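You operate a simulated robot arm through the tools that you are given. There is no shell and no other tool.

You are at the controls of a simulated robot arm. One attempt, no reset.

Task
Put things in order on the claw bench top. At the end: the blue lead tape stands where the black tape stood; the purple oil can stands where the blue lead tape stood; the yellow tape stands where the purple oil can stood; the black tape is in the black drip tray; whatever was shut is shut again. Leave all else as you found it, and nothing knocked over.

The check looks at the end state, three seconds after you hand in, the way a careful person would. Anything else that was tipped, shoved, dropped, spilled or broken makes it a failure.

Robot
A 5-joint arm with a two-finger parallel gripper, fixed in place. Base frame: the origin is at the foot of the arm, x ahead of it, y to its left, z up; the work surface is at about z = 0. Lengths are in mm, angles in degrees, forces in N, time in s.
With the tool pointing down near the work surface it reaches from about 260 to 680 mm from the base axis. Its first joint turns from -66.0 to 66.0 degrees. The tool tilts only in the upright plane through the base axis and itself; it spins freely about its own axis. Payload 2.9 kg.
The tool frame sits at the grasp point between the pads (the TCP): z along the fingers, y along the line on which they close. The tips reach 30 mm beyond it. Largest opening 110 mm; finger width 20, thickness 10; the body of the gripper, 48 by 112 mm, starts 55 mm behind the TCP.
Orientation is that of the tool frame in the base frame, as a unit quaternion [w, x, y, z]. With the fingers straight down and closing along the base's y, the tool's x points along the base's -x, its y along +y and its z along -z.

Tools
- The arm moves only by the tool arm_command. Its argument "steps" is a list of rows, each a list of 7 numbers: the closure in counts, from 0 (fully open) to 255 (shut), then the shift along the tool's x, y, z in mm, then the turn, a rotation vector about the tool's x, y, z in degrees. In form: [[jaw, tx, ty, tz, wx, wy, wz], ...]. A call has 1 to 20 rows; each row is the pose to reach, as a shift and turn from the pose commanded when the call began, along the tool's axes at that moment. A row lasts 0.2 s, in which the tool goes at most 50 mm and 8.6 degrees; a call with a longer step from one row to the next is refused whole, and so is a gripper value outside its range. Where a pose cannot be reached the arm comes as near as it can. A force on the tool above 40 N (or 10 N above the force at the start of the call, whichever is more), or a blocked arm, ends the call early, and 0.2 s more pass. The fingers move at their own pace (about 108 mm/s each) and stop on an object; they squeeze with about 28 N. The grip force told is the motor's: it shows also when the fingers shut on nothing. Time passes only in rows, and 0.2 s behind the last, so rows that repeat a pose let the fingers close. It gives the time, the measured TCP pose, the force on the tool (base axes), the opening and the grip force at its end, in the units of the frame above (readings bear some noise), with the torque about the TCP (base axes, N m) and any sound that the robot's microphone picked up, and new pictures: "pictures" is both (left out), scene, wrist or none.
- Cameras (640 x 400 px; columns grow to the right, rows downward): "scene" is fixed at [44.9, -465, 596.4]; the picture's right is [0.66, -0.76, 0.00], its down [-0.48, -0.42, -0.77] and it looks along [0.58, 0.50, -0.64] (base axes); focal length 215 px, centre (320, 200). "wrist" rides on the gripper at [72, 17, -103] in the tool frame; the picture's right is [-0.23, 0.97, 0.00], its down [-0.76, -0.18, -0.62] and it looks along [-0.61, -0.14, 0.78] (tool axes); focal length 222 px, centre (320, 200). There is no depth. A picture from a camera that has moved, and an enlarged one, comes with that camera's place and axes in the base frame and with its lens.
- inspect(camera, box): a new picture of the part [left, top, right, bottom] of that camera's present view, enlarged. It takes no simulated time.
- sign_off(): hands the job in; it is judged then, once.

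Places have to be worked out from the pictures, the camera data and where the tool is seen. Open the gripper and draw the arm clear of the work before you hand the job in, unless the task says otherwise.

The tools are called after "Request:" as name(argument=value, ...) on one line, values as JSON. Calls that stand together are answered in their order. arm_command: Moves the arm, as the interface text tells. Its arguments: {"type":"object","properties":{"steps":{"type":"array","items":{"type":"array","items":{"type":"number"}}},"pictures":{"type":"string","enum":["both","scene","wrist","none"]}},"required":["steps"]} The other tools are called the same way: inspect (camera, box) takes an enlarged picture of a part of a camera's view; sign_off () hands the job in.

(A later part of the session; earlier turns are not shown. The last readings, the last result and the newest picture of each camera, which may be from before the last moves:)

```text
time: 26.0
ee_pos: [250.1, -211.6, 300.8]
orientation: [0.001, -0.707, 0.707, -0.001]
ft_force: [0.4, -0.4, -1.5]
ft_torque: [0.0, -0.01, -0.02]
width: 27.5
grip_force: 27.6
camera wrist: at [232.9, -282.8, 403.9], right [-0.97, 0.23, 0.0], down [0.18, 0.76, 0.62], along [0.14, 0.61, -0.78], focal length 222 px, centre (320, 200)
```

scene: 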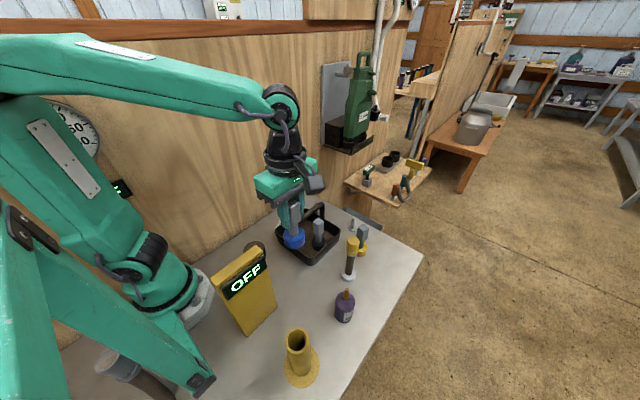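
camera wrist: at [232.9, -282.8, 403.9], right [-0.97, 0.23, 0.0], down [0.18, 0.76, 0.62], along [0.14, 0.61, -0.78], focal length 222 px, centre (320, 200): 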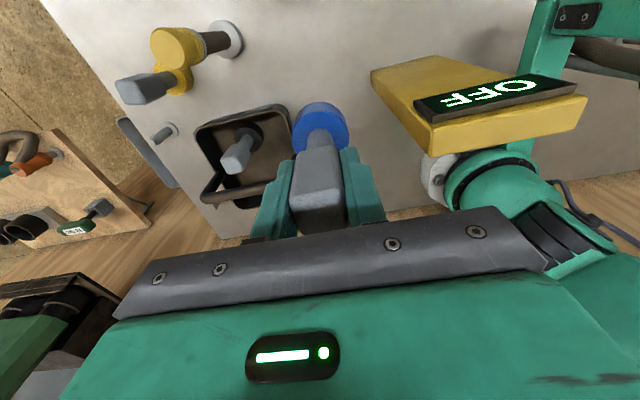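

The blue tape is held at z≈300 and clear. I'll carry it along the line to above the black tape's old spot (539.1,-366.3), staying high past the post and dropping to z≈195 at the far end.

Request:
arm_command(steps=[[255, 10, -18.8, 0, 0, 0, 0], [255, 30, -56, 0, 0, 0, 0], [255, 50, -94, 0, 0, 0, 0], [255, 70, -131.5, 0, 0, 0, 0], [255, 90, -169, 0, 0, 0, 0], [255, 105, -197, 5, 0, 0, 0], [255, 118, -221.6, 35, 0, 0, 0], [255, 131.2, -246.5, 62, 0, 0, 0], [255, 143.6, -269.7, 85, 0, 0, 0], [255, 154.4, -290, 105, 0, 0, 0], [255, 154.4, -290, 105, 0, 0, 0], [255, 154.4, -290, 105, 0, 0, 0]], pictures="both")

```text
time: 28.6
ee_pos: [539.0, -366.4, 194.3]
orientation: [0.0, 0.707, -0.707, 0.0]
ft_force: [-0.5, 0.2, -0.9]
ft_torque: [-0.03, -0.03, 0.01]
width: 27.8
grip_force: 28.2
camera wrist: at [522.3, -438.1, 298.2], right [-0.97, 0.23, 0.0], down [0.18, 0.76, 0.62], along [0.14, 0.61, -0.78], focal length 222 px, centre (320, 200)
```

scene: 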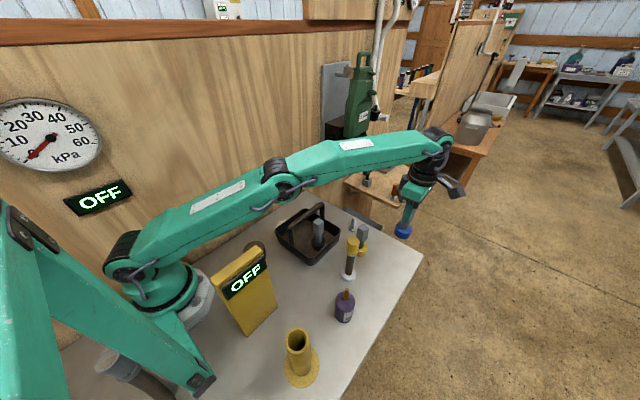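
wrist: 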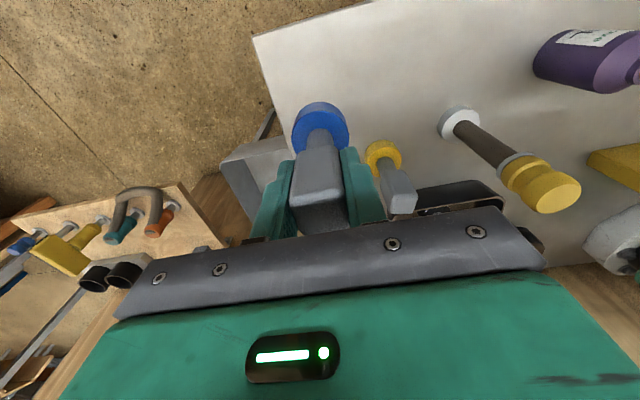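

The camera pose matches the black tape's lift pose within 0.5 mm, so the tape is over the right spot. Lowering to just above the bench.

Request:
arm_command(steps=[[255, 0, 0, 25, 0, 0, 0], [255, 0, 0, 50, 0, 0, 0], [255, 0, 0, 72, 0, 0, 0], [255, 0, 0, 87, 0, 0, 0], [255, 0, 0, 95, 0, 0, 0], [255, 0, 0, 97, 0, 0, 0], [255, 0, 0, 97, 0, 0, 0]], pictures="none")

Request:
arm_command(steps=[[255, 0, 0, 0.8, 0, 0, 0], [255, 0, 0, 1.6, 0, 0, 0], [255, 0, 0, 1.6, 0, 0, 0]], pictures="none")

```text
time: 30.2
ee_pos: [539.3, -365.0, 97.7]
orientation: [0.001, 0.708, -0.707, 0.0]
ft_force: [-0.7, -0.3, -0.7]
ft_torque: [-0.01, 0.0, -0.02]
width: 27.5
grip_force: 27.8
```

```text
time: 31.0
ee_pos: [539.2, -365.6, 95.8]
orientation: [0.0, 0.708, -0.707, 0.0]
ft_force: [0.2, -0.3, -0.4]
ft_torque: [0.03, 0.02, 0.0]
width: 27.7
grip_force: 27.8
```

No contact yet at z≈96. Another 1 mm down.

Request:
arm_command(steps=[[255, 0, 0, 0.5, 0, 0, 0], [255, 0, 0, 1, 0, 0, 0], [255, 0, 0, 1, 0, 0, 0]], pictures="wrist")

```text
time: 31.8
ee_pos: [538.8, -366.0, 95.1]
orientation: [0.0, 0.707, -0.707, 0.0]
ft_force: [1.1, 0.5, -0.3]
ft_torque: [-0.01, 0.02, -0.01]
width: 27.6
grip_force: 28.2
camera wrist: at [522.3, -437.9, 198.9], right [-0.97, 0.23, 0.0], down [0.18, 0.76, 0.62], along [0.14, 0.61, -0.78], focal length 222 px, centre (320, 200)
```

wrist: 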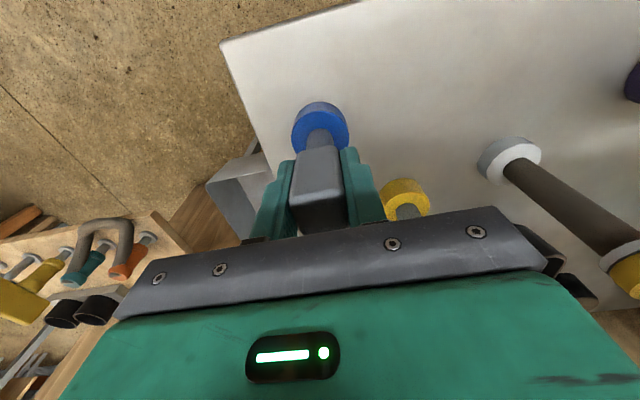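

The camera height is 198.9 against 198.4 when the black tape was gripped, so about half a millimetre remains. I'll lower that much and check the force.

Request:
arm_command(steps=[[255, 0, 0, 0.4, 0, 0, 0], [255, 0, 0, 0.7, 0, 0, 0], [255, 0, 0, 0.7, 0, 0, 0]], pictures="none")

```text
time: 32.6
ee_pos: [540.2, -365.7, 94.1]
orientation: [-0.001, 0.707, -0.707, 0.0]
ft_force: [0.0, -1.0, -0.1]
ft_torque: [0.0, 0.04, 0.0]
width: 27.6
grip_force: 28.5
```

Request:
arm_command(steps=[[255, 0, 0, 0.4, 0, 0, 0], [255, 0, 0, 0.8, 0, 0, 0], [255, 0, 0, 0.8, 0, 0, 0]], pictures="none")

```text
time: 33.4
ee_pos: [538.7, -365.0, 94.7]
orientation: [0.0, 0.707, -0.707, 0.0]
ft_force: [-0.4, 2.9, 5.7]
ft_torque: [0.23, 0.08, -0.02]
width: 28.1
grip_force: 28.1
```

Contact now reads 5.7 N, so the blue tape is on the bench. Opening the fingers.

Request:
arm_command(steps=[[220, 0, 0, 0, 0, 0, 0], [170, 0, 0, 0, 0, 0, 0], [110, 0, 0, 0, 0, 0, 0], [60, 0, 0, 0, 0, 0, 0], [60, 0, 0, 0, 0, 0, 0]], pictures="both")

```text
time: 34.6
ee_pos: [539.4, -365.7, 93.9]
orientation: [0.0, 0.708, -0.706, 0.0]
ft_force: [0.5, -0.1, 0.6]
ft_torque: [-0.03, -0.02, -0.01]
width: 84.3
grip_force: 0.0
camera wrist: at [522.3, -438.3, 197.4], right [-0.97, 0.23, 0.0], down [0.18, 0.76, 0.62], along [0.14, 0.61, -0.78], focal length 222 px, centre (320, 200)
```

scene: 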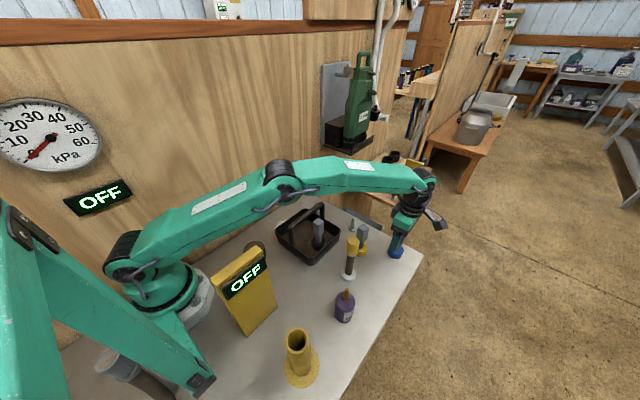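
wrist: 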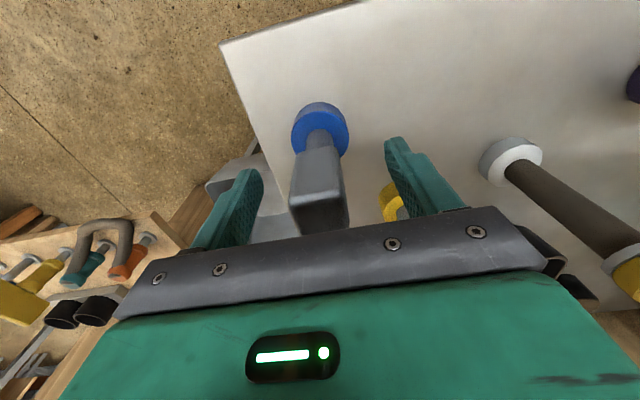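

The blue tape stands free at the black tape's old spot. I'll rise straight up and move over to the purple oil can near (270,-353) for a closer look.

Request:
arm_command(steps=[[60, 0, 0, -12, 0, 0, 0], [60, 0, 0, -40, 0, 0, 0], [60, 0, 0, -75, 0, 0, 0], [60, 0, 0, -108, 0, 0, 0], [60, -2, 40, -125, 0, 0, 0], [60, -4, 85, -136, 0, 0, 0], [60, -6, 130, -136, 0, 0, 0], [60, -8, 175, -136, 0, 0, 0], [60, -11, 220, -136, 0, 0, 0], [60, -13, 255, -136, 0, 0, 0], [60, -13, 269, -136, 0, 0, 0], [60, -13, 269, -136, 0, 0, 0]], pictures="both")

Request:
inspect(camera="wrist", box=[260, 30, 380, 180])

Request:
inspect(camera="scene", box=[280, 200, 440, 330])

```text
time: 37.2
ee_pos: [269.9, -352.1, 230.5]
orientation: [0.0, 0.707, -0.707, 0.0]
ft_force: [-0.4, -0.2, -0.1]
ft_torque: [-0.01, -0.01, 0.02]
width: 84.2
grip_force: 0.0
camera wrist: at [253.2, -425.4, 333.4], right [-0.97, 0.23, 0.0], down [0.18, 0.76, 0.62], along [0.14, 0.61, -0.78], focal length 222 px, centre (320, 200)
```

scene: 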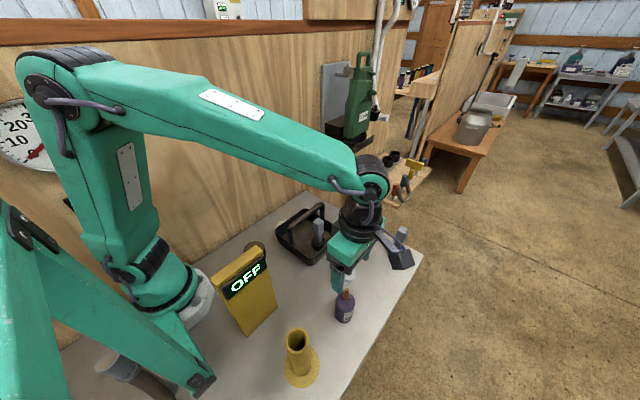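
wrist: 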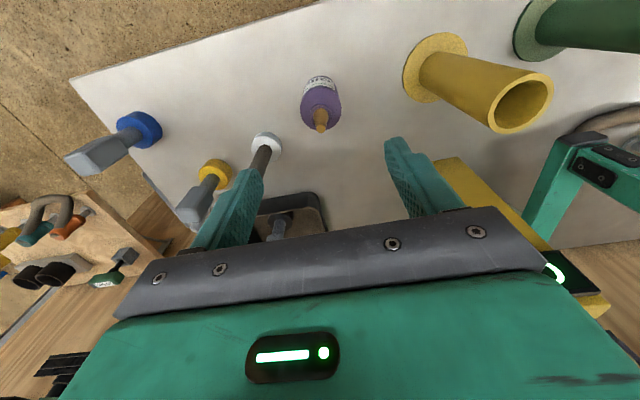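

```text
2.67 times, centred on (320, 105) of wrist
camera zoom: at [253.2, -425.4, 333.4], right [-0.97, 0.23, 0.0], down [0.18, 0.76, 0.62], along [0.14, 0.61, -0.78], focal length 592 px, centre (320, 453)
```

zoom: 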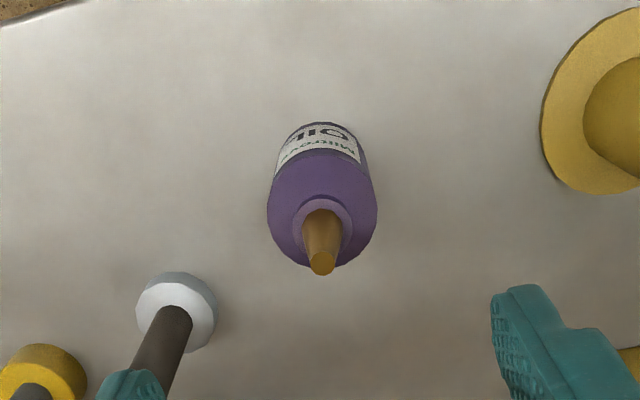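

```text
3.08 times, centred on (360, 265) of scene
camera zoom: at [44.9, -465.0, 596.4], right [0.66, -0.76, 0.0], down [-0.48, -0.42, -0.77], along [0.58, 0.5, -0.64], focal length 662 px, centre (197, 0)
```

zoom: 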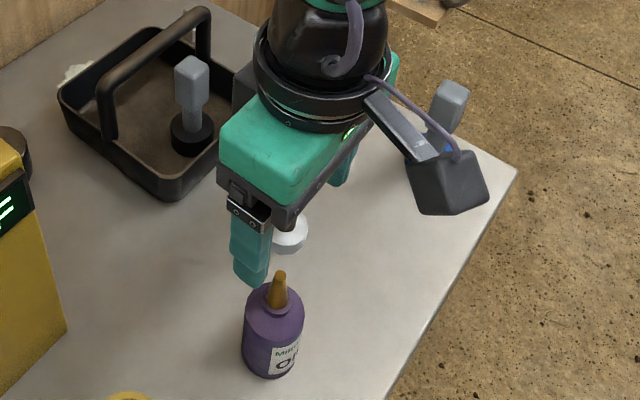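

The oil can's body is about 49 mm wide with its shoulder near z=70, and the nozzle tip is near z=127. Its axis is around (269.8,-348.7). I'll shift about 4.5 mm toward +y and come down to z≈175, tips still above the nozzle, to verify.

Request:
arm_command(steps=[[60, -4.5, 0.5, 20, 0, 0, 0], [60, -4.5, 0.5, 40, 0, 0, 0], [60, -4.5, 0.5, 55, 0, 0, 0], [60, -4.5, 0.5, 55, 0, 0, 0]], pictures="both")

Request:
inspect(camera="wrist", box=[270, 50, 370, 200])

Request:
inspect(camera="scene", box=[310, 240, 390, 330])

```text
time: 38.2
ee_pos: [270.2, -349.2, 173.8]
orientation: [0.0, -0.707, 0.707, 0.0]
ft_force: [-0.2, -0.3, 0.8]
ft_torque: [0.02, 0.01, 0.04]
width: 83.9
grip_force: 0.1
camera wrist: at [252.9, -421.4, 277.6], right [-0.97, 0.23, 0.0], down [0.18, 0.76, 0.62], along [0.14, 0.61, -0.78], focal length 222 px, centre (320, 200)
```

scene: 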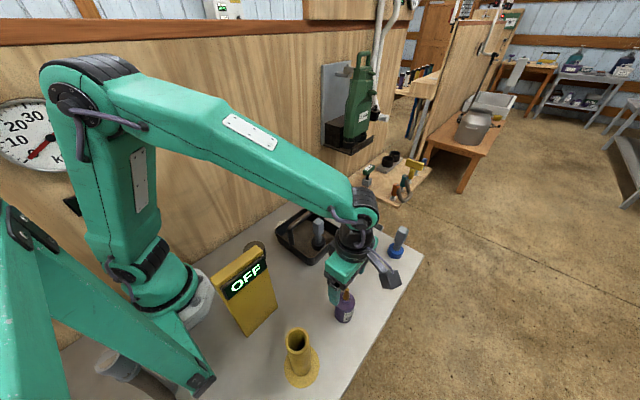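
wrist: 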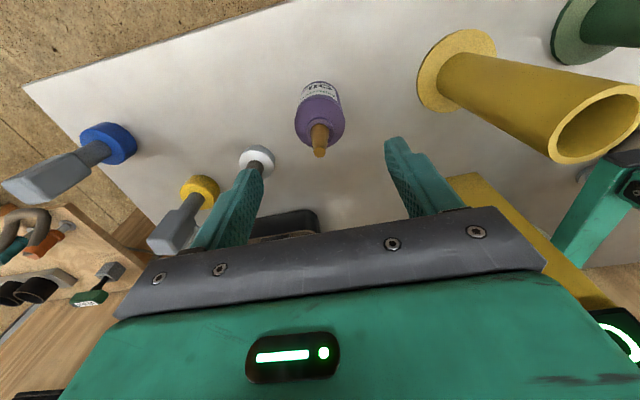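

```text
2.67 times, centred on (320, 125) of wrist
camera zoom: at [252.9, -421.4, 277.6], right [-0.97, 0.23, 0.0], down [0.18, 0.76, 0.62], along [0.14, 0.61, -0.78], focal length 592 px, centre (320, 400)
```

zoom: 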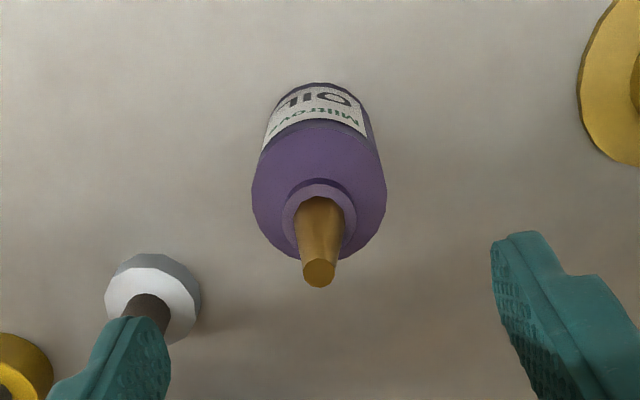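

```text
4.44 times, centred on (350, 285) of scene
camera zoom: at [44.9, -465.0, 596.4], right [0.66, -0.76, 0.0], down [-0.48, -0.42, -0.77], along [0.58, 0.5, -0.64], focal length 957 px, centre (187, -178)
```

zoom: 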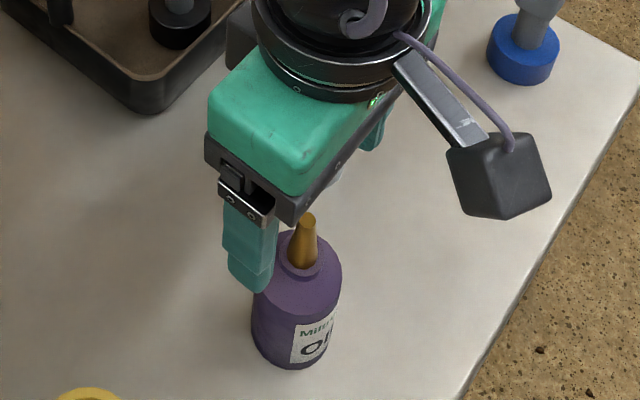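

The can's axis is at about (270.2,-349), with nozzle tip z≈128 and shoulder z≈62-68. The palm sits 55 mm above the TCP, so I'll stay at or above z≈77 and grip the top of the body with the fingertips. First I descend to 86.

Request:
arm_command(steps=[[60, -0.5, -0.3, 20, 0, 0, 0], [60, -0.5, -0.3, 40, 0, 0, 0], [60, -0.5, -0.3, 60, 0, 0, 0], [60, -0.5, -0.3, 78, 0, 0, 0], [60, -0.5, -0.3, 88, 0, 0, 0], [60, -0.5, -0.3, 88, 0, 0, 0]], pictures="both")

Request:
inspect(camera="wrist", box=[220, 80, 440, 240])

Request:
inspect(camera="scene", box=[310, 240, 390, 330])

```text
time: 39.6
ee_pos: [271.1, -347.0, 86.0]
orientation: [0.0, -0.707, 0.707, 0.0]
ft_force: [0.3, 0.2, 0.0]
ft_torque: [-0.04, 0.03, -0.01]
width: 84.3
grip_force: 0.0
camera wrist: at [253.0, -420.1, 190.1], right [-0.97, 0.23, 0.0], down [0.18, 0.76, 0.62], along [0.14, 0.61, -0.78], focal length 222 px, centre (320, 200)
```

scene: 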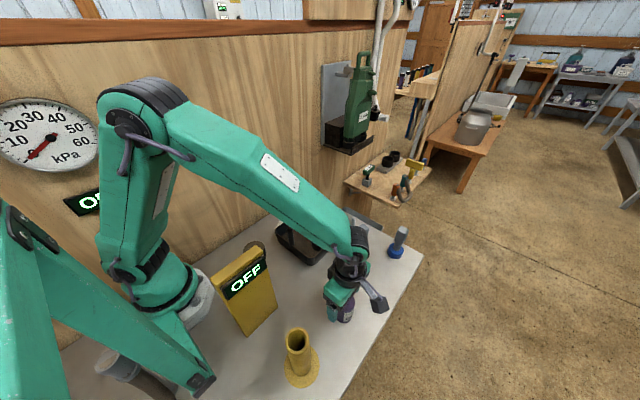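
wrist: 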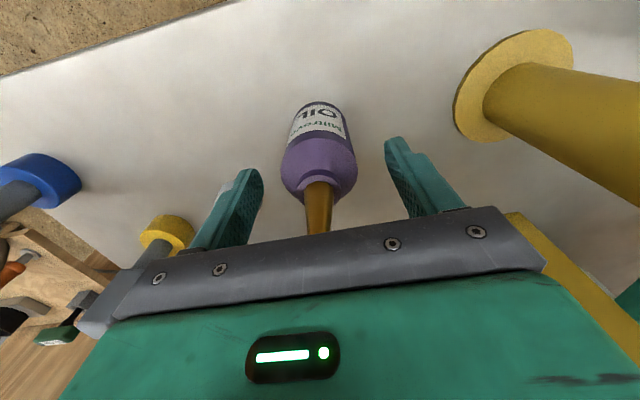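

```text
2.50 times, centred on (330, 160) of wrist
camera zoom: at [253.0, -420.1, 190.1], right [-0.97, 0.23, 0.0], down [0.18, 0.76, 0.62], along [0.14, 0.61, -0.78], focal length 555 px, centre (295, 300)
```

zoom: 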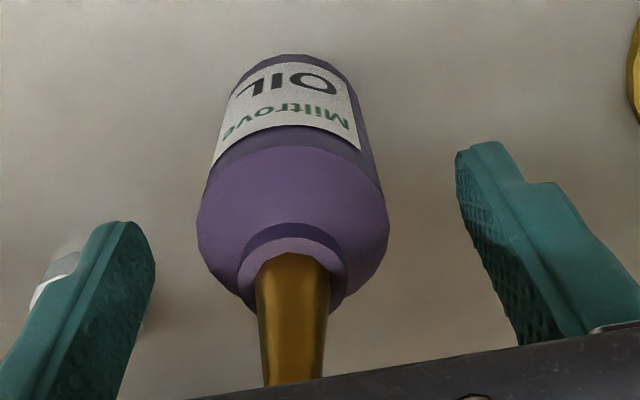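

```text
4.44 times, centred on (350, 285) of scene
camera zoom: at [44.9, -465.0, 596.4], right [0.66, -0.76, 0.0], down [-0.48, -0.42, -0.77], along [0.58, 0.5, -0.64], focal length 957 px, centre (187, -178)
```

zoom: 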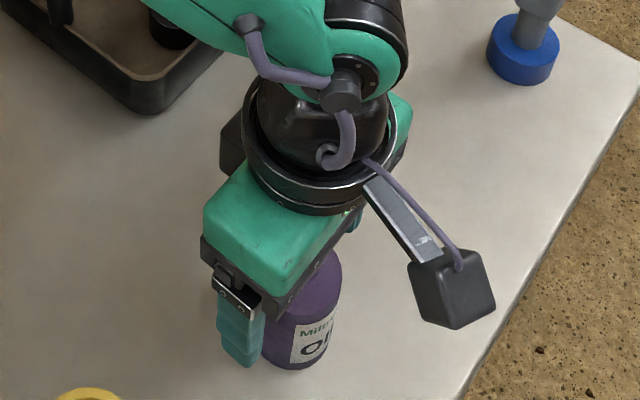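

The can is centred between the open fingers, with the nozzle rising toward the palm. I'll lower slowly to z≈78 while watching for any palm contact.

Request:
arm_command(steps=[[60, 0, 0, 2, 0, 0, 0], [60, 0, 0, 4, 0, 0, 0], [60, 0, 0, 6, 0, 0, 0], [60, 0, 0, 7, 0, 0, 0], [60, 0, 0, 8, 0, 0, 0], [60, 0, 0, 8, 0, 0, 0]], pictures="wrist")

```text
time: 41.0
ee_pos: [270.3, -348.6, 78.9]
orientation: [0.0, 0.708, -0.707, 0.0]
ft_force: [0.0, -0.1, 0.5]
ft_torque: [0.03, -0.05, 0.03]
width: 84.4
grip_force: 0.0
camera wrist: at [253.1, -420.4, 182.1], right [-0.97, 0.23, 0.0], down [0.18, 0.76, 0.62], along [0.14, 0.61, -0.78], focal length 222 px, centre (320, 200)
```

wrist: 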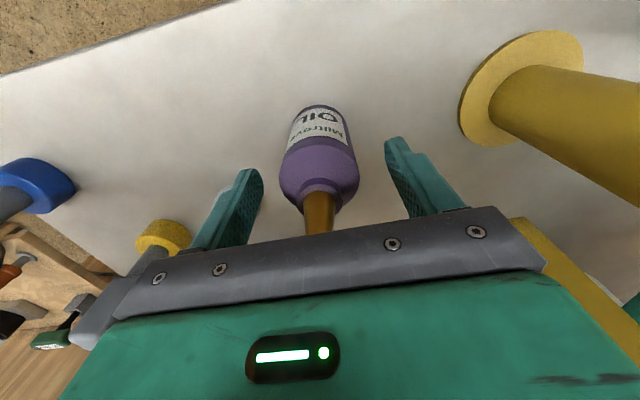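

No contact at z≈79. I'll go 2 mm lower for a deeper bite, then close.

Request:
arm_command(steps=[[60, 0, 0, 1, 0, 0, 0], [60, 0, 0, 2, 0, 0, 0], [60, 0, 0, 2, 0, 0, 0]], pictures="none")

Request:
arm_command(steps=[[100, 0, 0, 0, 0, 0, 0], [130, 0, 0, 0, 0, 0, 0], [160, 0, 0, 0, 0, 0, 0], [255, 0, 0, 0, 0, 0, 0], [255, 0, 0, 0, 0, 0, 0], [255, 0, 0, 0, 0, 0, 0]], pictures="both")

```text
time: 41.8
ee_pos: [270.7, -348.1, 76.0]
orientation: [0.0, -0.707, 0.707, 0.0]
ft_force: [0.8, 0.4, 0.5]
ft_torque: [-0.01, 0.0, 0.0]
width: 84.3
grip_force: 0.1
```

```text
time: 43.2
ee_pos: [269.6, -348.3, 77.2]
orientation: [0.0, -0.707, 0.707, 0.0]
ft_force: [0.3, -0.1, -0.2]
ft_torque: [0.01, 0.02, 0.01]
width: 46.4
grip_force: 28.0
camera wrist: at [253.1, -420.4, 180.5], right [-0.97, 0.23, 0.0], down [0.18, 0.76, 0.62], along [0.14, 0.61, -0.78], focal length 222 px, centre (320, 200)
```

scene: 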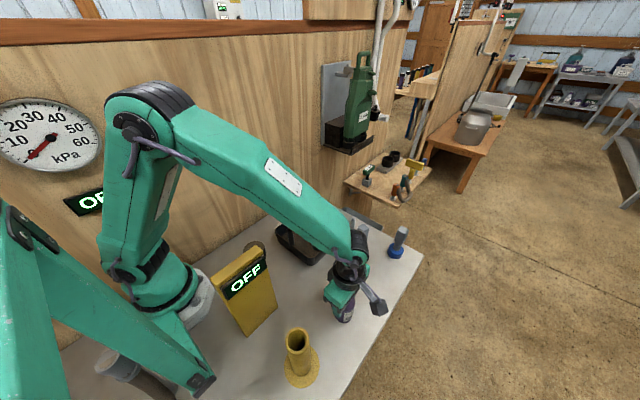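
wrist: 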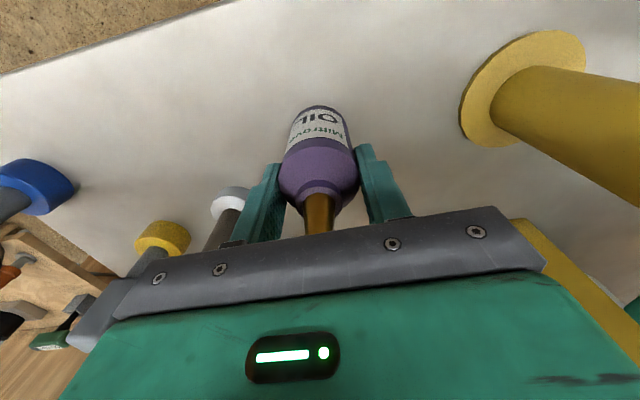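

Request:
inspect(camera="wrist", box=[240, 90, 420, 240])

Request:
inspect(camera="scene", box=[310, 250, 390, 340])

```text
2.67 times, centred on (330, 165) of wrist
camera zoom: at [253.1, -420.4, 180.5], right [-0.97, 0.23, 0.0], down [0.18, 0.76, 0.62], along [0.14, 0.61, -0.78], focal length 592 px, centre (293, 293)
```

zoom: 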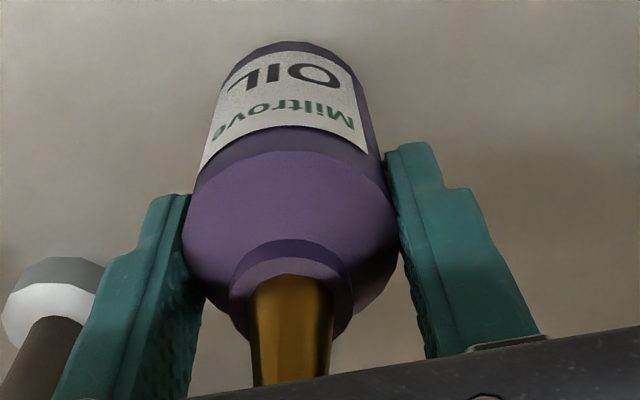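

```text
4.44 times, centred on (350, 295) of scene
camera zoom: at [44.9, -465.0, 596.4], right [0.66, -0.76, 0.0], down [-0.48, -0.42, -0.77], along [0.58, 0.5, -0.64], focal length 957 px, centre (187, -222)
```

zoom: 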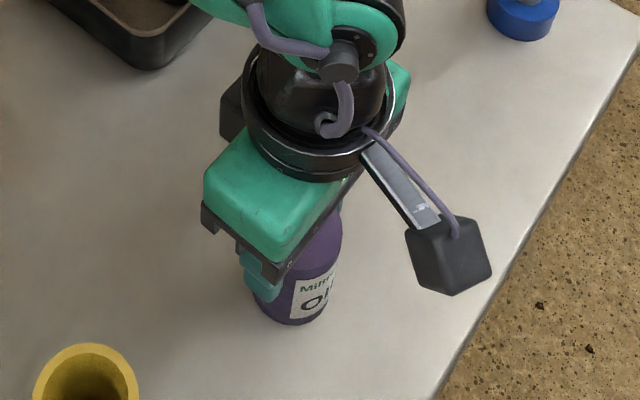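

The grip closed on the can body at 46.4 mm, with about 20 mm of overlap below the shoulder. I'll do a small test lift and look.

Request:
arm_command(steps=[[255, 0, 0, -5, 0, 0, 0], [255, 0, 0, -12, 0, 0, 0], [255, 0, 0, -20, 0, 0, 0], [255, 0, 0, -20, 0, 0, 0]], pictures="both")

Request:
inspect(camera="wrist", box=[240, 90, 420, 240])

```text
time: 44.2
ee_pos: [271.8, -347.4, 96.3]
orientation: [0.001, 0.707, -0.707, 0.0]
ft_force: [0.2, -0.2, -0.3]
ft_torque: [-0.02, -0.05, -0.02]
width: 46.3
grip_force: 28.2
camera wrist: at [253.1, -420.6, 200.5], right [-0.97, 0.23, 0.0], down [0.18, 0.76, 0.62], along [0.14, 0.61, -0.78], focal length 222 px, centre (320, 200)
```

scene: 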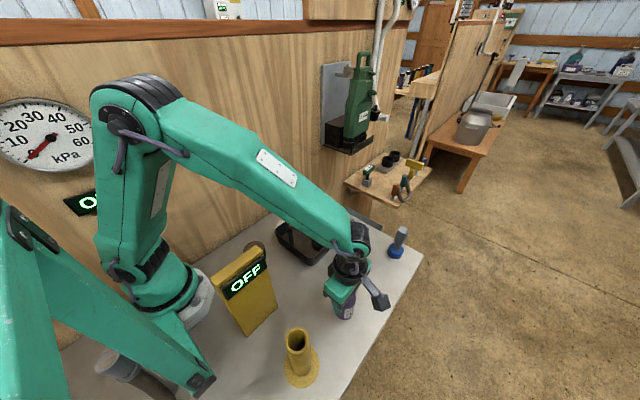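
wrist: 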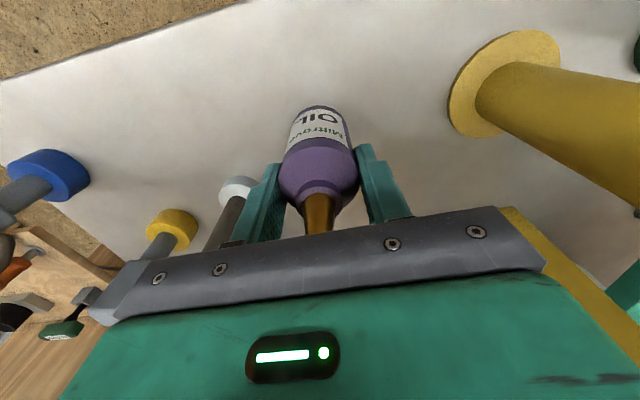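

```text
2.67 times, centred on (330, 165) of wrist
camera zoom: at [253.1, -420.6, 200.5], right [-0.97, 0.23, 0.0], down [0.18, 0.76, 0.62], along [0.14, 0.61, -0.78], focal length 592 px, centre (293, 293)
```

zoom: 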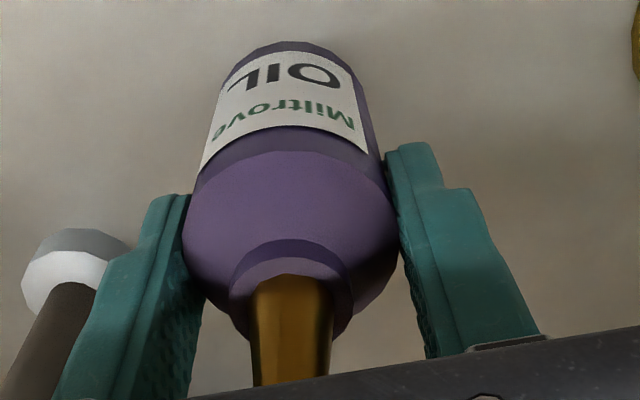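

The can lifts cleanly and the view is unchanged, so it isn't slipping; its own spot is recorded as (270.1,-348.5). I'll raise it a bit more and carry it over to the blue tape's old spot (249.0,-211.8).

Request:
arm_command(steps=[[255, 0, 0, -15, 0, 0, 0], [255, 0, 0, -35, 0, 0, 0], [255, -15, 2.3, -50, 0, 0, 0], [255, -45, 7, -50, 0, 0, 0], [255, -75, 11.6, -50, 0, 0, 0], [255, -105, 16.2, -50, 0, 0, 0], [255, -126, 19.4, -50, 0, 0, 0], [255, -136.8, 21.1, -50, 0, 0, 0], [255, -136.8, 21.1, -50, 0, 0, 0], [255, -136.8, 21.1, -50, 0, 0, 0]], pictures="both")

```text
time: 46.4
ee_pos: [247.5, -212.3, 148.1]
orientation: [0.0, -0.707, 0.707, 0.0]
ft_force: [-0.3, 0.7, -2.1]
ft_torque: [-0.02, -0.01, 0.02]
width: 46.5
grip_force: 27.5
camera wrist: at [231.8, -283.8, 250.4], right [-0.97, 0.23, 0.0], down [0.18, 0.76, 0.62], along [0.14, 0.61, -0.78], focal length 222 px, centre (320, 200)
```

scene: 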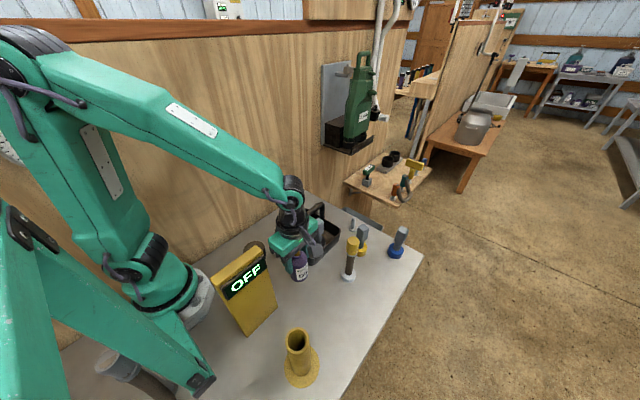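
wrist: 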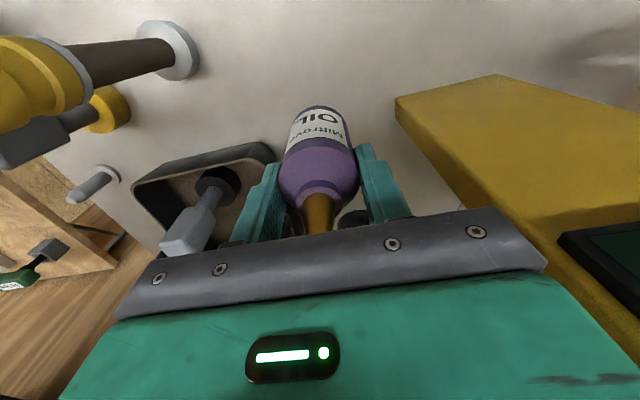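

The can is over the spot: the camera-derived TCP is (248.8,-211.8). Lowering to just above the bench, then in small steps.

Request:
arm_command(steps=[[255, 0, 0, 20, 0, 0, 0], [255, 0, 0, 40, 0, 0, 0], [255, 0, 0, 56, 0, 0, 0], [255, 0, 0, 65, 0, 0, 0], [255, 0, 0, 68, 0, 0, 0], [255, 0, 0, 68, 0, 0, 0]], pictures="none")

Request:
arm_command(steps=[[255, 0, 0, 0.7, 0, 0, 0], [255, 0, 0, 1.3, 0, 0, 0], [255, 0, 0, 1.3, 0, 0, 0]], pictures="wrist")

```text
time: 47.8
ee_pos: [248.7, -211.8, 78.0]
orientation: [0.0, 0.707, -0.707, 0.0]
ft_force: [0.4, 0.2, -2.0]
ft_torque: [0.01, 0.03, 0.0]
width: 45.9
grip_force: 27.8
```

```text
time: 48.6
ee_pos: [249.3, -210.6, 78.5]
orientation: [0.0, -0.707, 0.707, 0.0]
ft_force: [-0.8, 0.3, -1.4]
ft_torque: [0.02, 0.0, 0.0]
width: 46.0
grip_force: 28.1
camera wrist: at [231.8, -283.5, 181.0], right [-0.97, 0.23, 0.0], down [0.18, 0.76, 0.62], along [0.14, 0.61, -0.78], focal length 222 px, centre (320, 200)
```

wrist: 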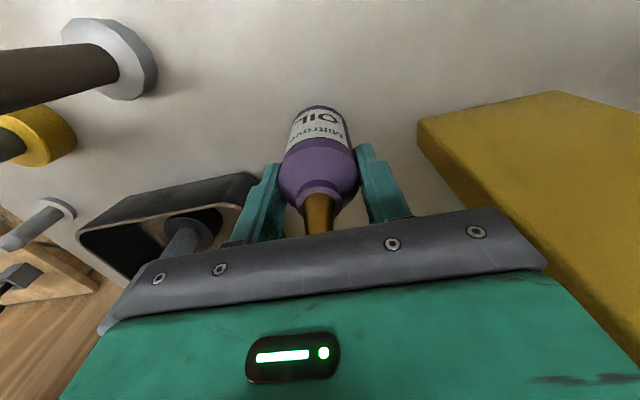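

The camera is at z=181.0 against 180.5 at the grasp, so about half a millimetre is left. Lowering by 0.6 mm and checking.

Request:
arm_command(steps=[[255, 0, 0, 0.3, 0, 0, 0], [255, 0, 0, 0.6, 0, 0, 0], [255, 0, 0, 0.6, 0, 0, 0]], pictures="none")

Request:
arm_command(steps=[[255, 0, 0, 0.3, 0, 0, 0], [255, 0, 0, 0.5, 0, 0, 0], [255, 0, 0, 0.5, 0, 0, 0]], pictures="none")

```text
time: 49.4
ee_pos: [249.1, -211.2, 77.2]
orientation: [-0.001, -0.707, 0.707, 0.0]
ft_force: [-0.7, 1.4, 2.1]
ft_torque: [0.06, 0.05, 0.03]
width: 46.2
grip_force: 27.9
```

```text
time: 50.2
ee_pos: [248.9, -211.5, 76.4]
orientation: [0.0, 0.708, -0.707, 0.0]
ft_force: [-6.6, 2.0, 20.6]
ft_torque: [0.18, 0.21, 0.1]
width: 46.2
grip_force: 27.6
```

Contact is at 20 N, so the can is on the bench. I'll back off 0.5 mm and open slowly to 80 mm.

Request:
arm_command(steps=[[255, 0, 0, -0.5, 0, 0, 0], [255, 0, 0, -0.5, 0, 0, 0], [140, 0, 0, -0.5, 0, 0, 0], [115, 0, 0, -0.5, 0, 0, 0], [90, 0, 0, -0.5, 0, 0, 0], [65, 0, 0, -0.5, 0, 0, 0], [65, 0, 0, -0.5, 0, 0, 0]], pictures="both")

```text
time: 51.8
ee_pos: [248.6, -210.7, 76.2]
orientation: [0.0, 0.707, -0.707, 0.0]
ft_force: [0.7, -0.1, 0.1]
ft_torque: [0.02, 0.01, -0.01]
width: 82.0
grip_force: 0.1
camera wrist: at [231.8, -283.4, 180.3], right [-0.97, 0.23, 0.0], down [0.18, 0.76, 0.62], along [0.14, 0.61, -0.78], focal length 222 px, centre (320, 200)
```

scene: 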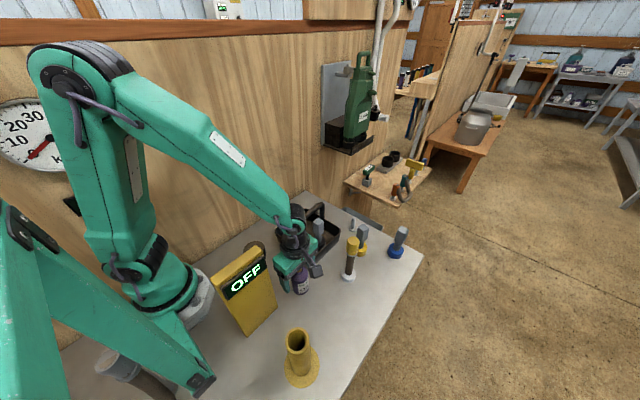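
wrist: 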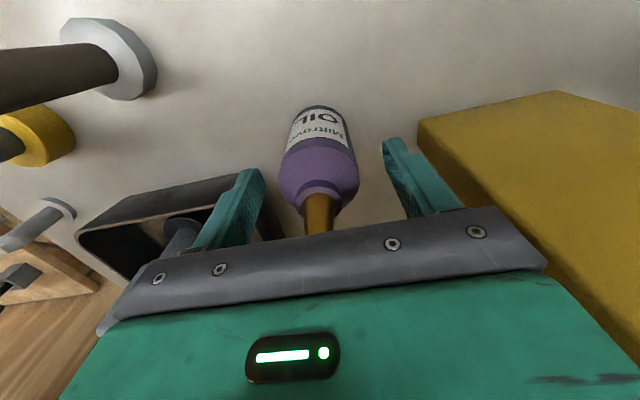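

The purple can stands free at the blue tape's old spot. I'll rise straight up past the nozzle and go to the yellow tape around (472,-272) for a closer look.

Request:
arm_command(steps=[[65, 0, 0, -10, 0, 0, 0], [65, 0, 0, -30, 0, 0, 0], [65, 0, 0, -60, 0, 0, 0], [65, 0, 0, -100, 0, 0, 0], [65, 0, 0, -140, 0, 0, 0], [65, 0, 0, -174, 0, 0, 0], [65, 10, -38, -174, 0, 0, 0], [65, 21, -78, -174, 0, 0, 0], [65, 32, -118, -174, 0, 0, 0], [65, 43, -160, -174, 0, 0, 0], [65, 54, -200, -165, 0, 0, 0], [65, 60, -223, -150, 0, 0, 0], [65, 60, -223, -150, 0, 0, 0]], pictures="both")

Request:
inspect(camera="wrist", box=[270, 60, 370, 170])

Request:
inspect(camera="scene", box=[250, 190, 430, 320])

```text
time: 54.6
ee_pos: [472.3, -270.8, 227.4]
orientation: [0.0, 0.707, -0.707, 0.0]
ft_force: [-0.8, -0.7, -0.3]
ft_torque: [0.03, 0.01, 0.01]
width: 81.8
grip_force: 0.0
camera wrist: at [455.6, -343.8, 330.5], right [-0.97, 0.23, 0.0], down [0.18, 0.76, 0.62], along [0.14, 0.61, -0.78], focal length 222 px, centre (320, 200)
```

scene: 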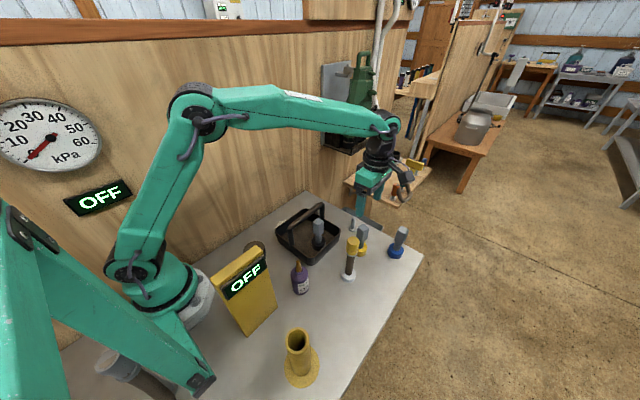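
wrist: 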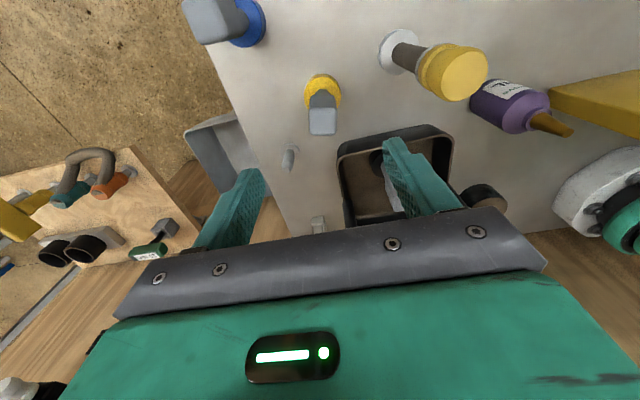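

```text
3.64 times, centred on (320, 115) of wrist
camera zoom: at [455.6, -343.8, 330.5], right [-0.97, 0.23, 0.0], down [0.18, 0.76, 0.62], along [0.14, 0.61, -0.78], focal length 808 px, centre (320, 509)
```

zoom: 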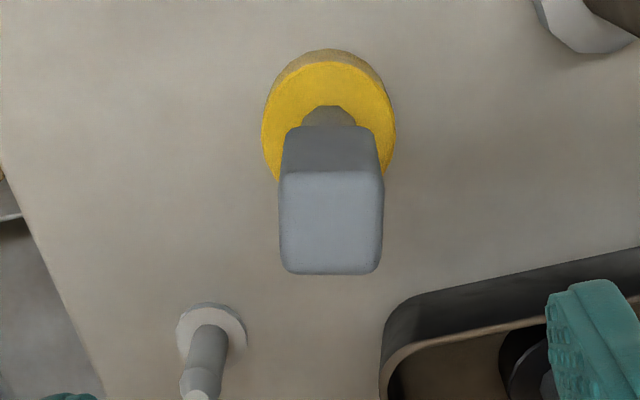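

```text
3.08 times, centred on (340, 255) of scene
camera zoom: at [44.9, -465.0, 596.4], right [0.66, -0.76, 0.0], down [-0.48, -0.42, -0.77], along [0.58, 0.5, -0.64], focal length 662 px, centre (258, 31)
```

zoom: 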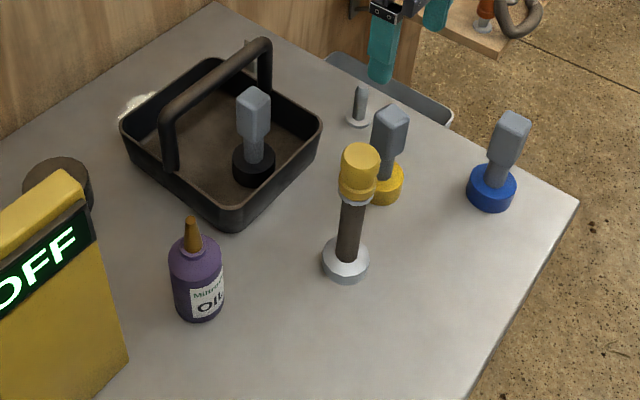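

The yellow tape centre is at about (469.4,-270.9) and its block is turned about 11° clockwise. I'll align the tool to that and descend to the same check height I used for the other two tapes.

Request:
arm_command(steps=[[65, -0.9, 3.2, 20, 0, 0, 5], [65, -0.9, 3.2, 40, 0, 0, 11], [65, -0.9, 3.2, 60, 0, 0, 11], [65, -0.9, 3.2, 66.5, 0, 0, 11], [65, -0.9, 3.2, 66.5, 0, 0, 11]], pictures="both")

Request:
inspect(camera="wrist", box=[270, 70, 370, 180])

```text
time: 55.8
ee_pos: [469.1, -271.1, 160.6]
orientation: [0.0, -0.636, 0.772, -0.001]
ft_force: [-0.4, 0.4, 1.1]
ft_torque: [-0.01, 0.04, -0.01]
width: 82.1
grip_force: 0.0
camera wrist: at [438.1, -337.9, 263.8], right [-0.91, 0.41, 0.0], down [0.32, 0.71, 0.62], along [0.25, 0.57, -0.78], focal length 222 px, centre (320, 200)
```

scene: 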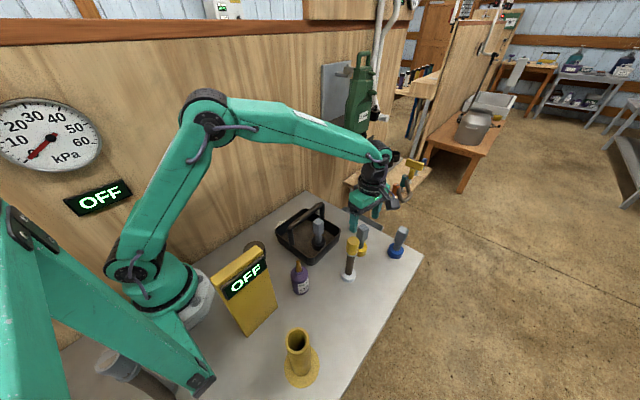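
wrist: 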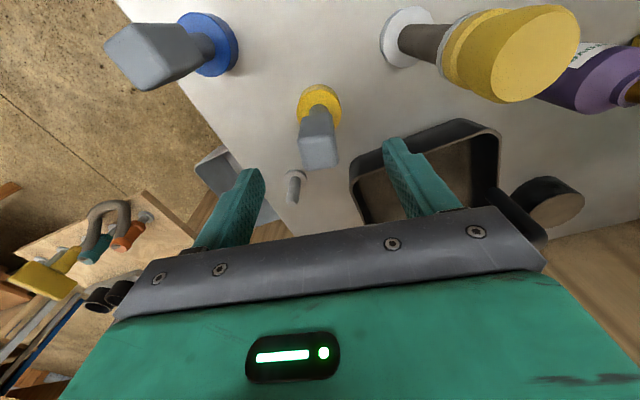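

```text
3.64 times, centred on (320, 125) of wrist
camera zoom: at [438.1, -337.9, 263.8], right [-0.91, 0.41, 0.0], down [0.32, 0.71, 0.62], along [0.25, 0.57, -0.78], focal length 808 px, centre (320, 473)
```

zoom: 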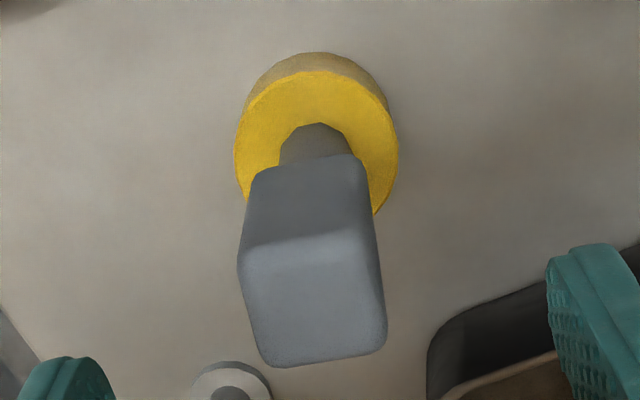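

The picture matches the reference for the other tapes to within about 0.7 mm. I'll nudge by that, descend to grasp height and close.

Request:
arm_command(steps=[[65, 0.6, -0.6, 15, 0, 0, 0], [65, 0.6, -0.6, 30, 0, 0, 0], [65, 0.6, -0.6, 45, 0, 0, 0], [65, 0.6, -0.6, 58, 0, 0, 0], [65, 0.6, -0.6, 65.4, 0, 0, 0], [65, 0.6, -0.6, 65.4, 0, 0, 0], [128, 0.6, -0.6, 65.4, 0, 0, 0], [180, 0.6, -0.6, 65.4, 0, 0, 0], [255, 0.6, -0.6, 65.4, 0, 0, 0], [255, 0.6, -0.6, 65.4, 0, 0, 0], [255, 0.6, -0.6, 65.4, 0, 0, 0]], pictures="both")

```text
time: 58.2
ee_pos: [469.0, -270.1, 95.1]
orientation: [0.0, -0.636, 0.772, -0.001]
ft_force: [0.3, 0.0, 0.3]
ft_torque: [-0.03, 0.0, -0.01]
width: 27.8
grip_force: 28.5
camera wrist: at [439.0, -338.6, 198.3], right [-0.91, 0.41, 0.0], down [0.32, 0.71, 0.62], along [0.25, 0.57, -0.78], focal length 222 px, centre (320, 200)
```

scene: 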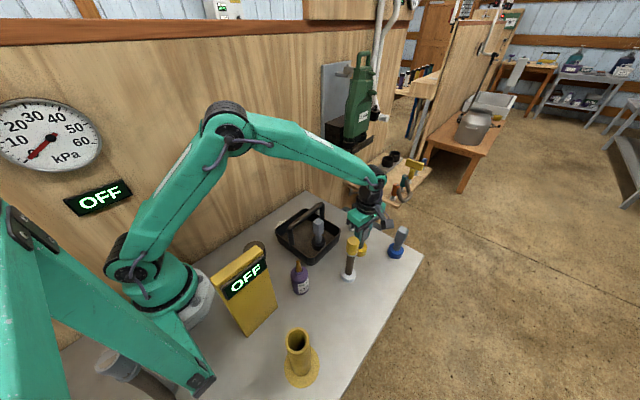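
wrist: 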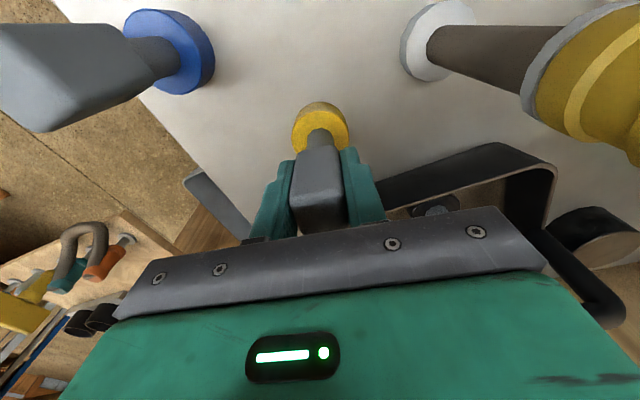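

The yellow tape is gripped (width 27.8). I'll lift it to z≈305 so it clears the tall post beside it, turning back 11° once it is high.

Request:
arm_command(steps=[[255, 0, 0, -12, 0, 0, 0], [255, 0, 0, -35, 0, 0, 0], [255, 0, 0, -70, 0, 0, 0], [255, 0, 0, -105, 0, 0, 0], [255, 0, 0, -140, 0, 0, 0], [255, 0, 0, -175, 0, 0, -5], [255, 0, 0, -210, 0, 0, -11], [255, 0, 0, -210, 0, 0, -11], [255, 0, 0, -210, 0, 0, -11]], pictures="both")

```text
time: 60.2
ee_pos: [468.5, -270.5, 305.0]
orientation: [-0.001, 0.708, -0.706, 0.0]
ft_force: [0.3, 1.0, 0.0]
ft_torque: [-0.03, -0.01, -0.06]
width: 27.7
grip_force: 28.0
camera wrist: at [451.9, -343.3, 408.6], right [-0.97, 0.23, 0.0], down [0.18, 0.76, 0.62], along [0.14, 0.61, -0.78], focal length 222 px, centre (320, 200)
```

scene: 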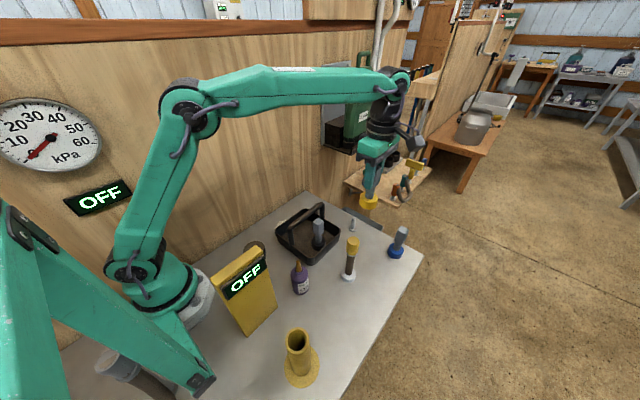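
wrist: 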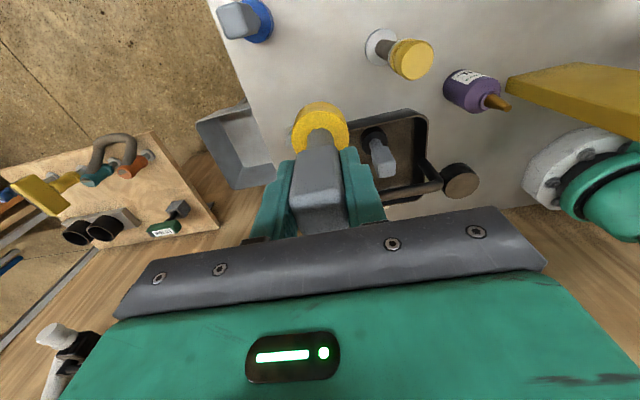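

The yellow tape is clear at z≈305. I'll carry it across to above the oil can's old spot (270.1,-348.5), then lower to z≈200.

Request:
arm_command(steps=[[255, 7, 18, 0, 0, 0, 0], [255, 22, 56, 0, 0, 0, 0], [255, 37, 95, 0, 0, 0, 0], [255, 52, 134, 0, 0, 0, 0], [255, 66, 170, 0, 0, 0, 0], [255, 77.3, 199, 0, 0, 0, 0], [255, 77.3, 199, 30, 0, 0, 0], [255, 77.3, 199, 65, 0, 0, 0], [255, 77.3, 199, 95, 0, 0, 0], [255, 77.3, 199, 110, 0, 0, 0], [255, 77.3, 199, 110, 0, 0, 0]], pictures="both")

```text
time: 62.6
ee_pos: [270.1, -347.5, 195.4]
orientation: [-0.001, 0.708, -0.706, 0.0]
ft_force: [0.3, -0.4, 0.0]
ft_torque: [-0.01, -0.01, -0.02]
width: 27.6
grip_force: 27.6
camera wrist: at [253.1, -420.9, 298.7], right [-0.97, 0.23, 0.0], down [0.18, 0.76, 0.62], along [0.14, 0.61, -0.78], focal length 222 px, centre (320, 200)
```

scene: 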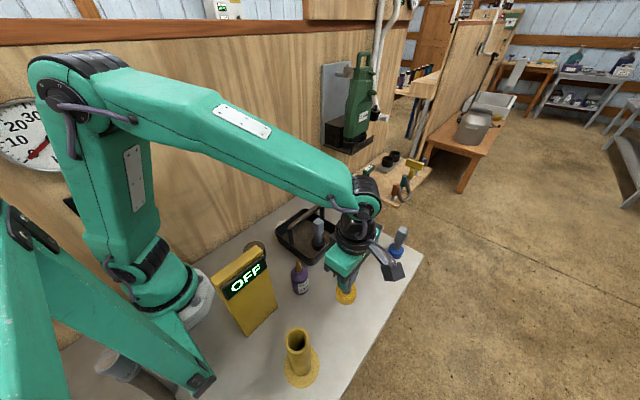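
wrist: 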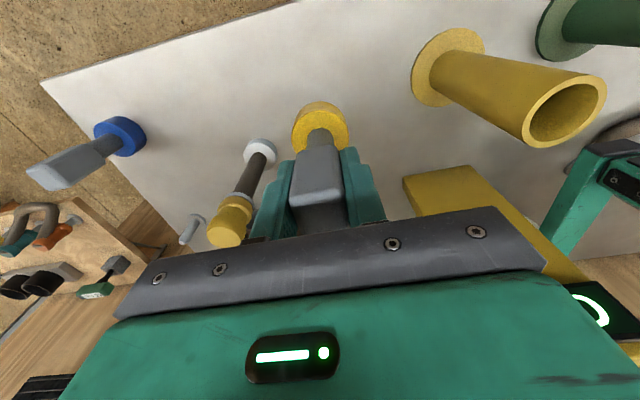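

The camera pose matches the oil can grasp pose within 0.5 mm. Lowering to just above the bench, then in fine steps.

Request:
arm_command(steps=[[255, 0, 0, 25, 0, 0, 0], [255, 0, 0, 50, 0, 0, 0], [255, 0, 0, 73, 0, 0, 0], [255, 0, 0, 88, 0, 0, 0], [255, 0, 0, 96, 0, 0, 0], [255, 0, 0, 98, 0, 0, 0], [255, 0, 0, 98, 0, 0, 0]], pictures="none")

Request:
arm_command(steps=[[255, 0, 0, 0.8, 0, 0, 0], [255, 0, 0, 1.5, 0, 0, 0], [255, 0, 0, 1.5, 0, 0, 0]], pictures="wrist")

```text
time: 64.2
ee_pos: [269.9, -348.0, 96.7]
orientation: [0.0, 0.707, -0.707, 0.0]
ft_force: [0.0, -0.1, -2.2]
ft_torque: [-0.01, -0.01, -0.01]
width: 27.6
grip_force: 27.5
```

```text
time: 65.0
ee_pos: [271.1, -348.4, 95.0]
orientation: [0.0, -0.707, 0.707, 0.0]
ft_force: [0.6, 0.3, -0.4]
ft_torque: [-0.01, -0.01, 0.04]
width: 27.7
grip_force: 27.7
camera wrist: at [253.3, -420.7, 198.8], right [-0.97, 0.23, 0.0], down [0.18, 0.76, 0.62], along [0.14, 0.61, -0.78], focal length 222 px, centre (320, 200)
```

wrist: 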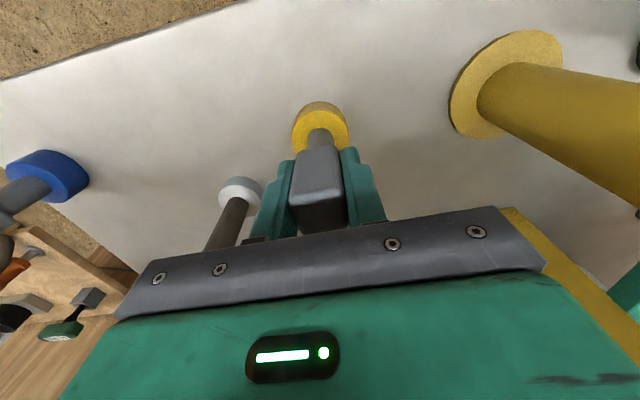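

The camera height is 198.8, about 0.5 mm above the grasp reading, and there is no contact. Continuing down in sub-millimetre steps.

Request:
arm_command(steps=[[255, 0, 0, 0.3, 0, 0, 0], [255, 0, 0, 0.6, 0, 0, 0], [255, 0, 0, 0.6, 0, 0, 0]], pictures="none")

Request:
arm_command(steps=[[255, 0, 0, 0.3, 0, 0, 0], [255, 0, 0, 0.5, 0, 0, 0], [255, 0, 0, 0.5, 0, 0, 0]], pictures="none")

```text
time: 65.8
ee_pos: [270.2, -347.6, 95.6]
orientation: [0.0, 0.708, -0.707, 0.0]
ft_force: [-1.7, -0.1, -0.8]
ft_torque: [0.03, -0.03, -0.01]
width: 27.8
grip_force: 28.3
```

```text
time: 66.6
ee_pos: [270.6, -348.0, 94.7]
orientation: [0.0, -0.707, 0.707, 0.0]
ft_force: [-1.7, 4.4, 10.9]
ft_torque: [0.36, 0.14, -0.02]
width: 27.7
grip_force: 27.6
```

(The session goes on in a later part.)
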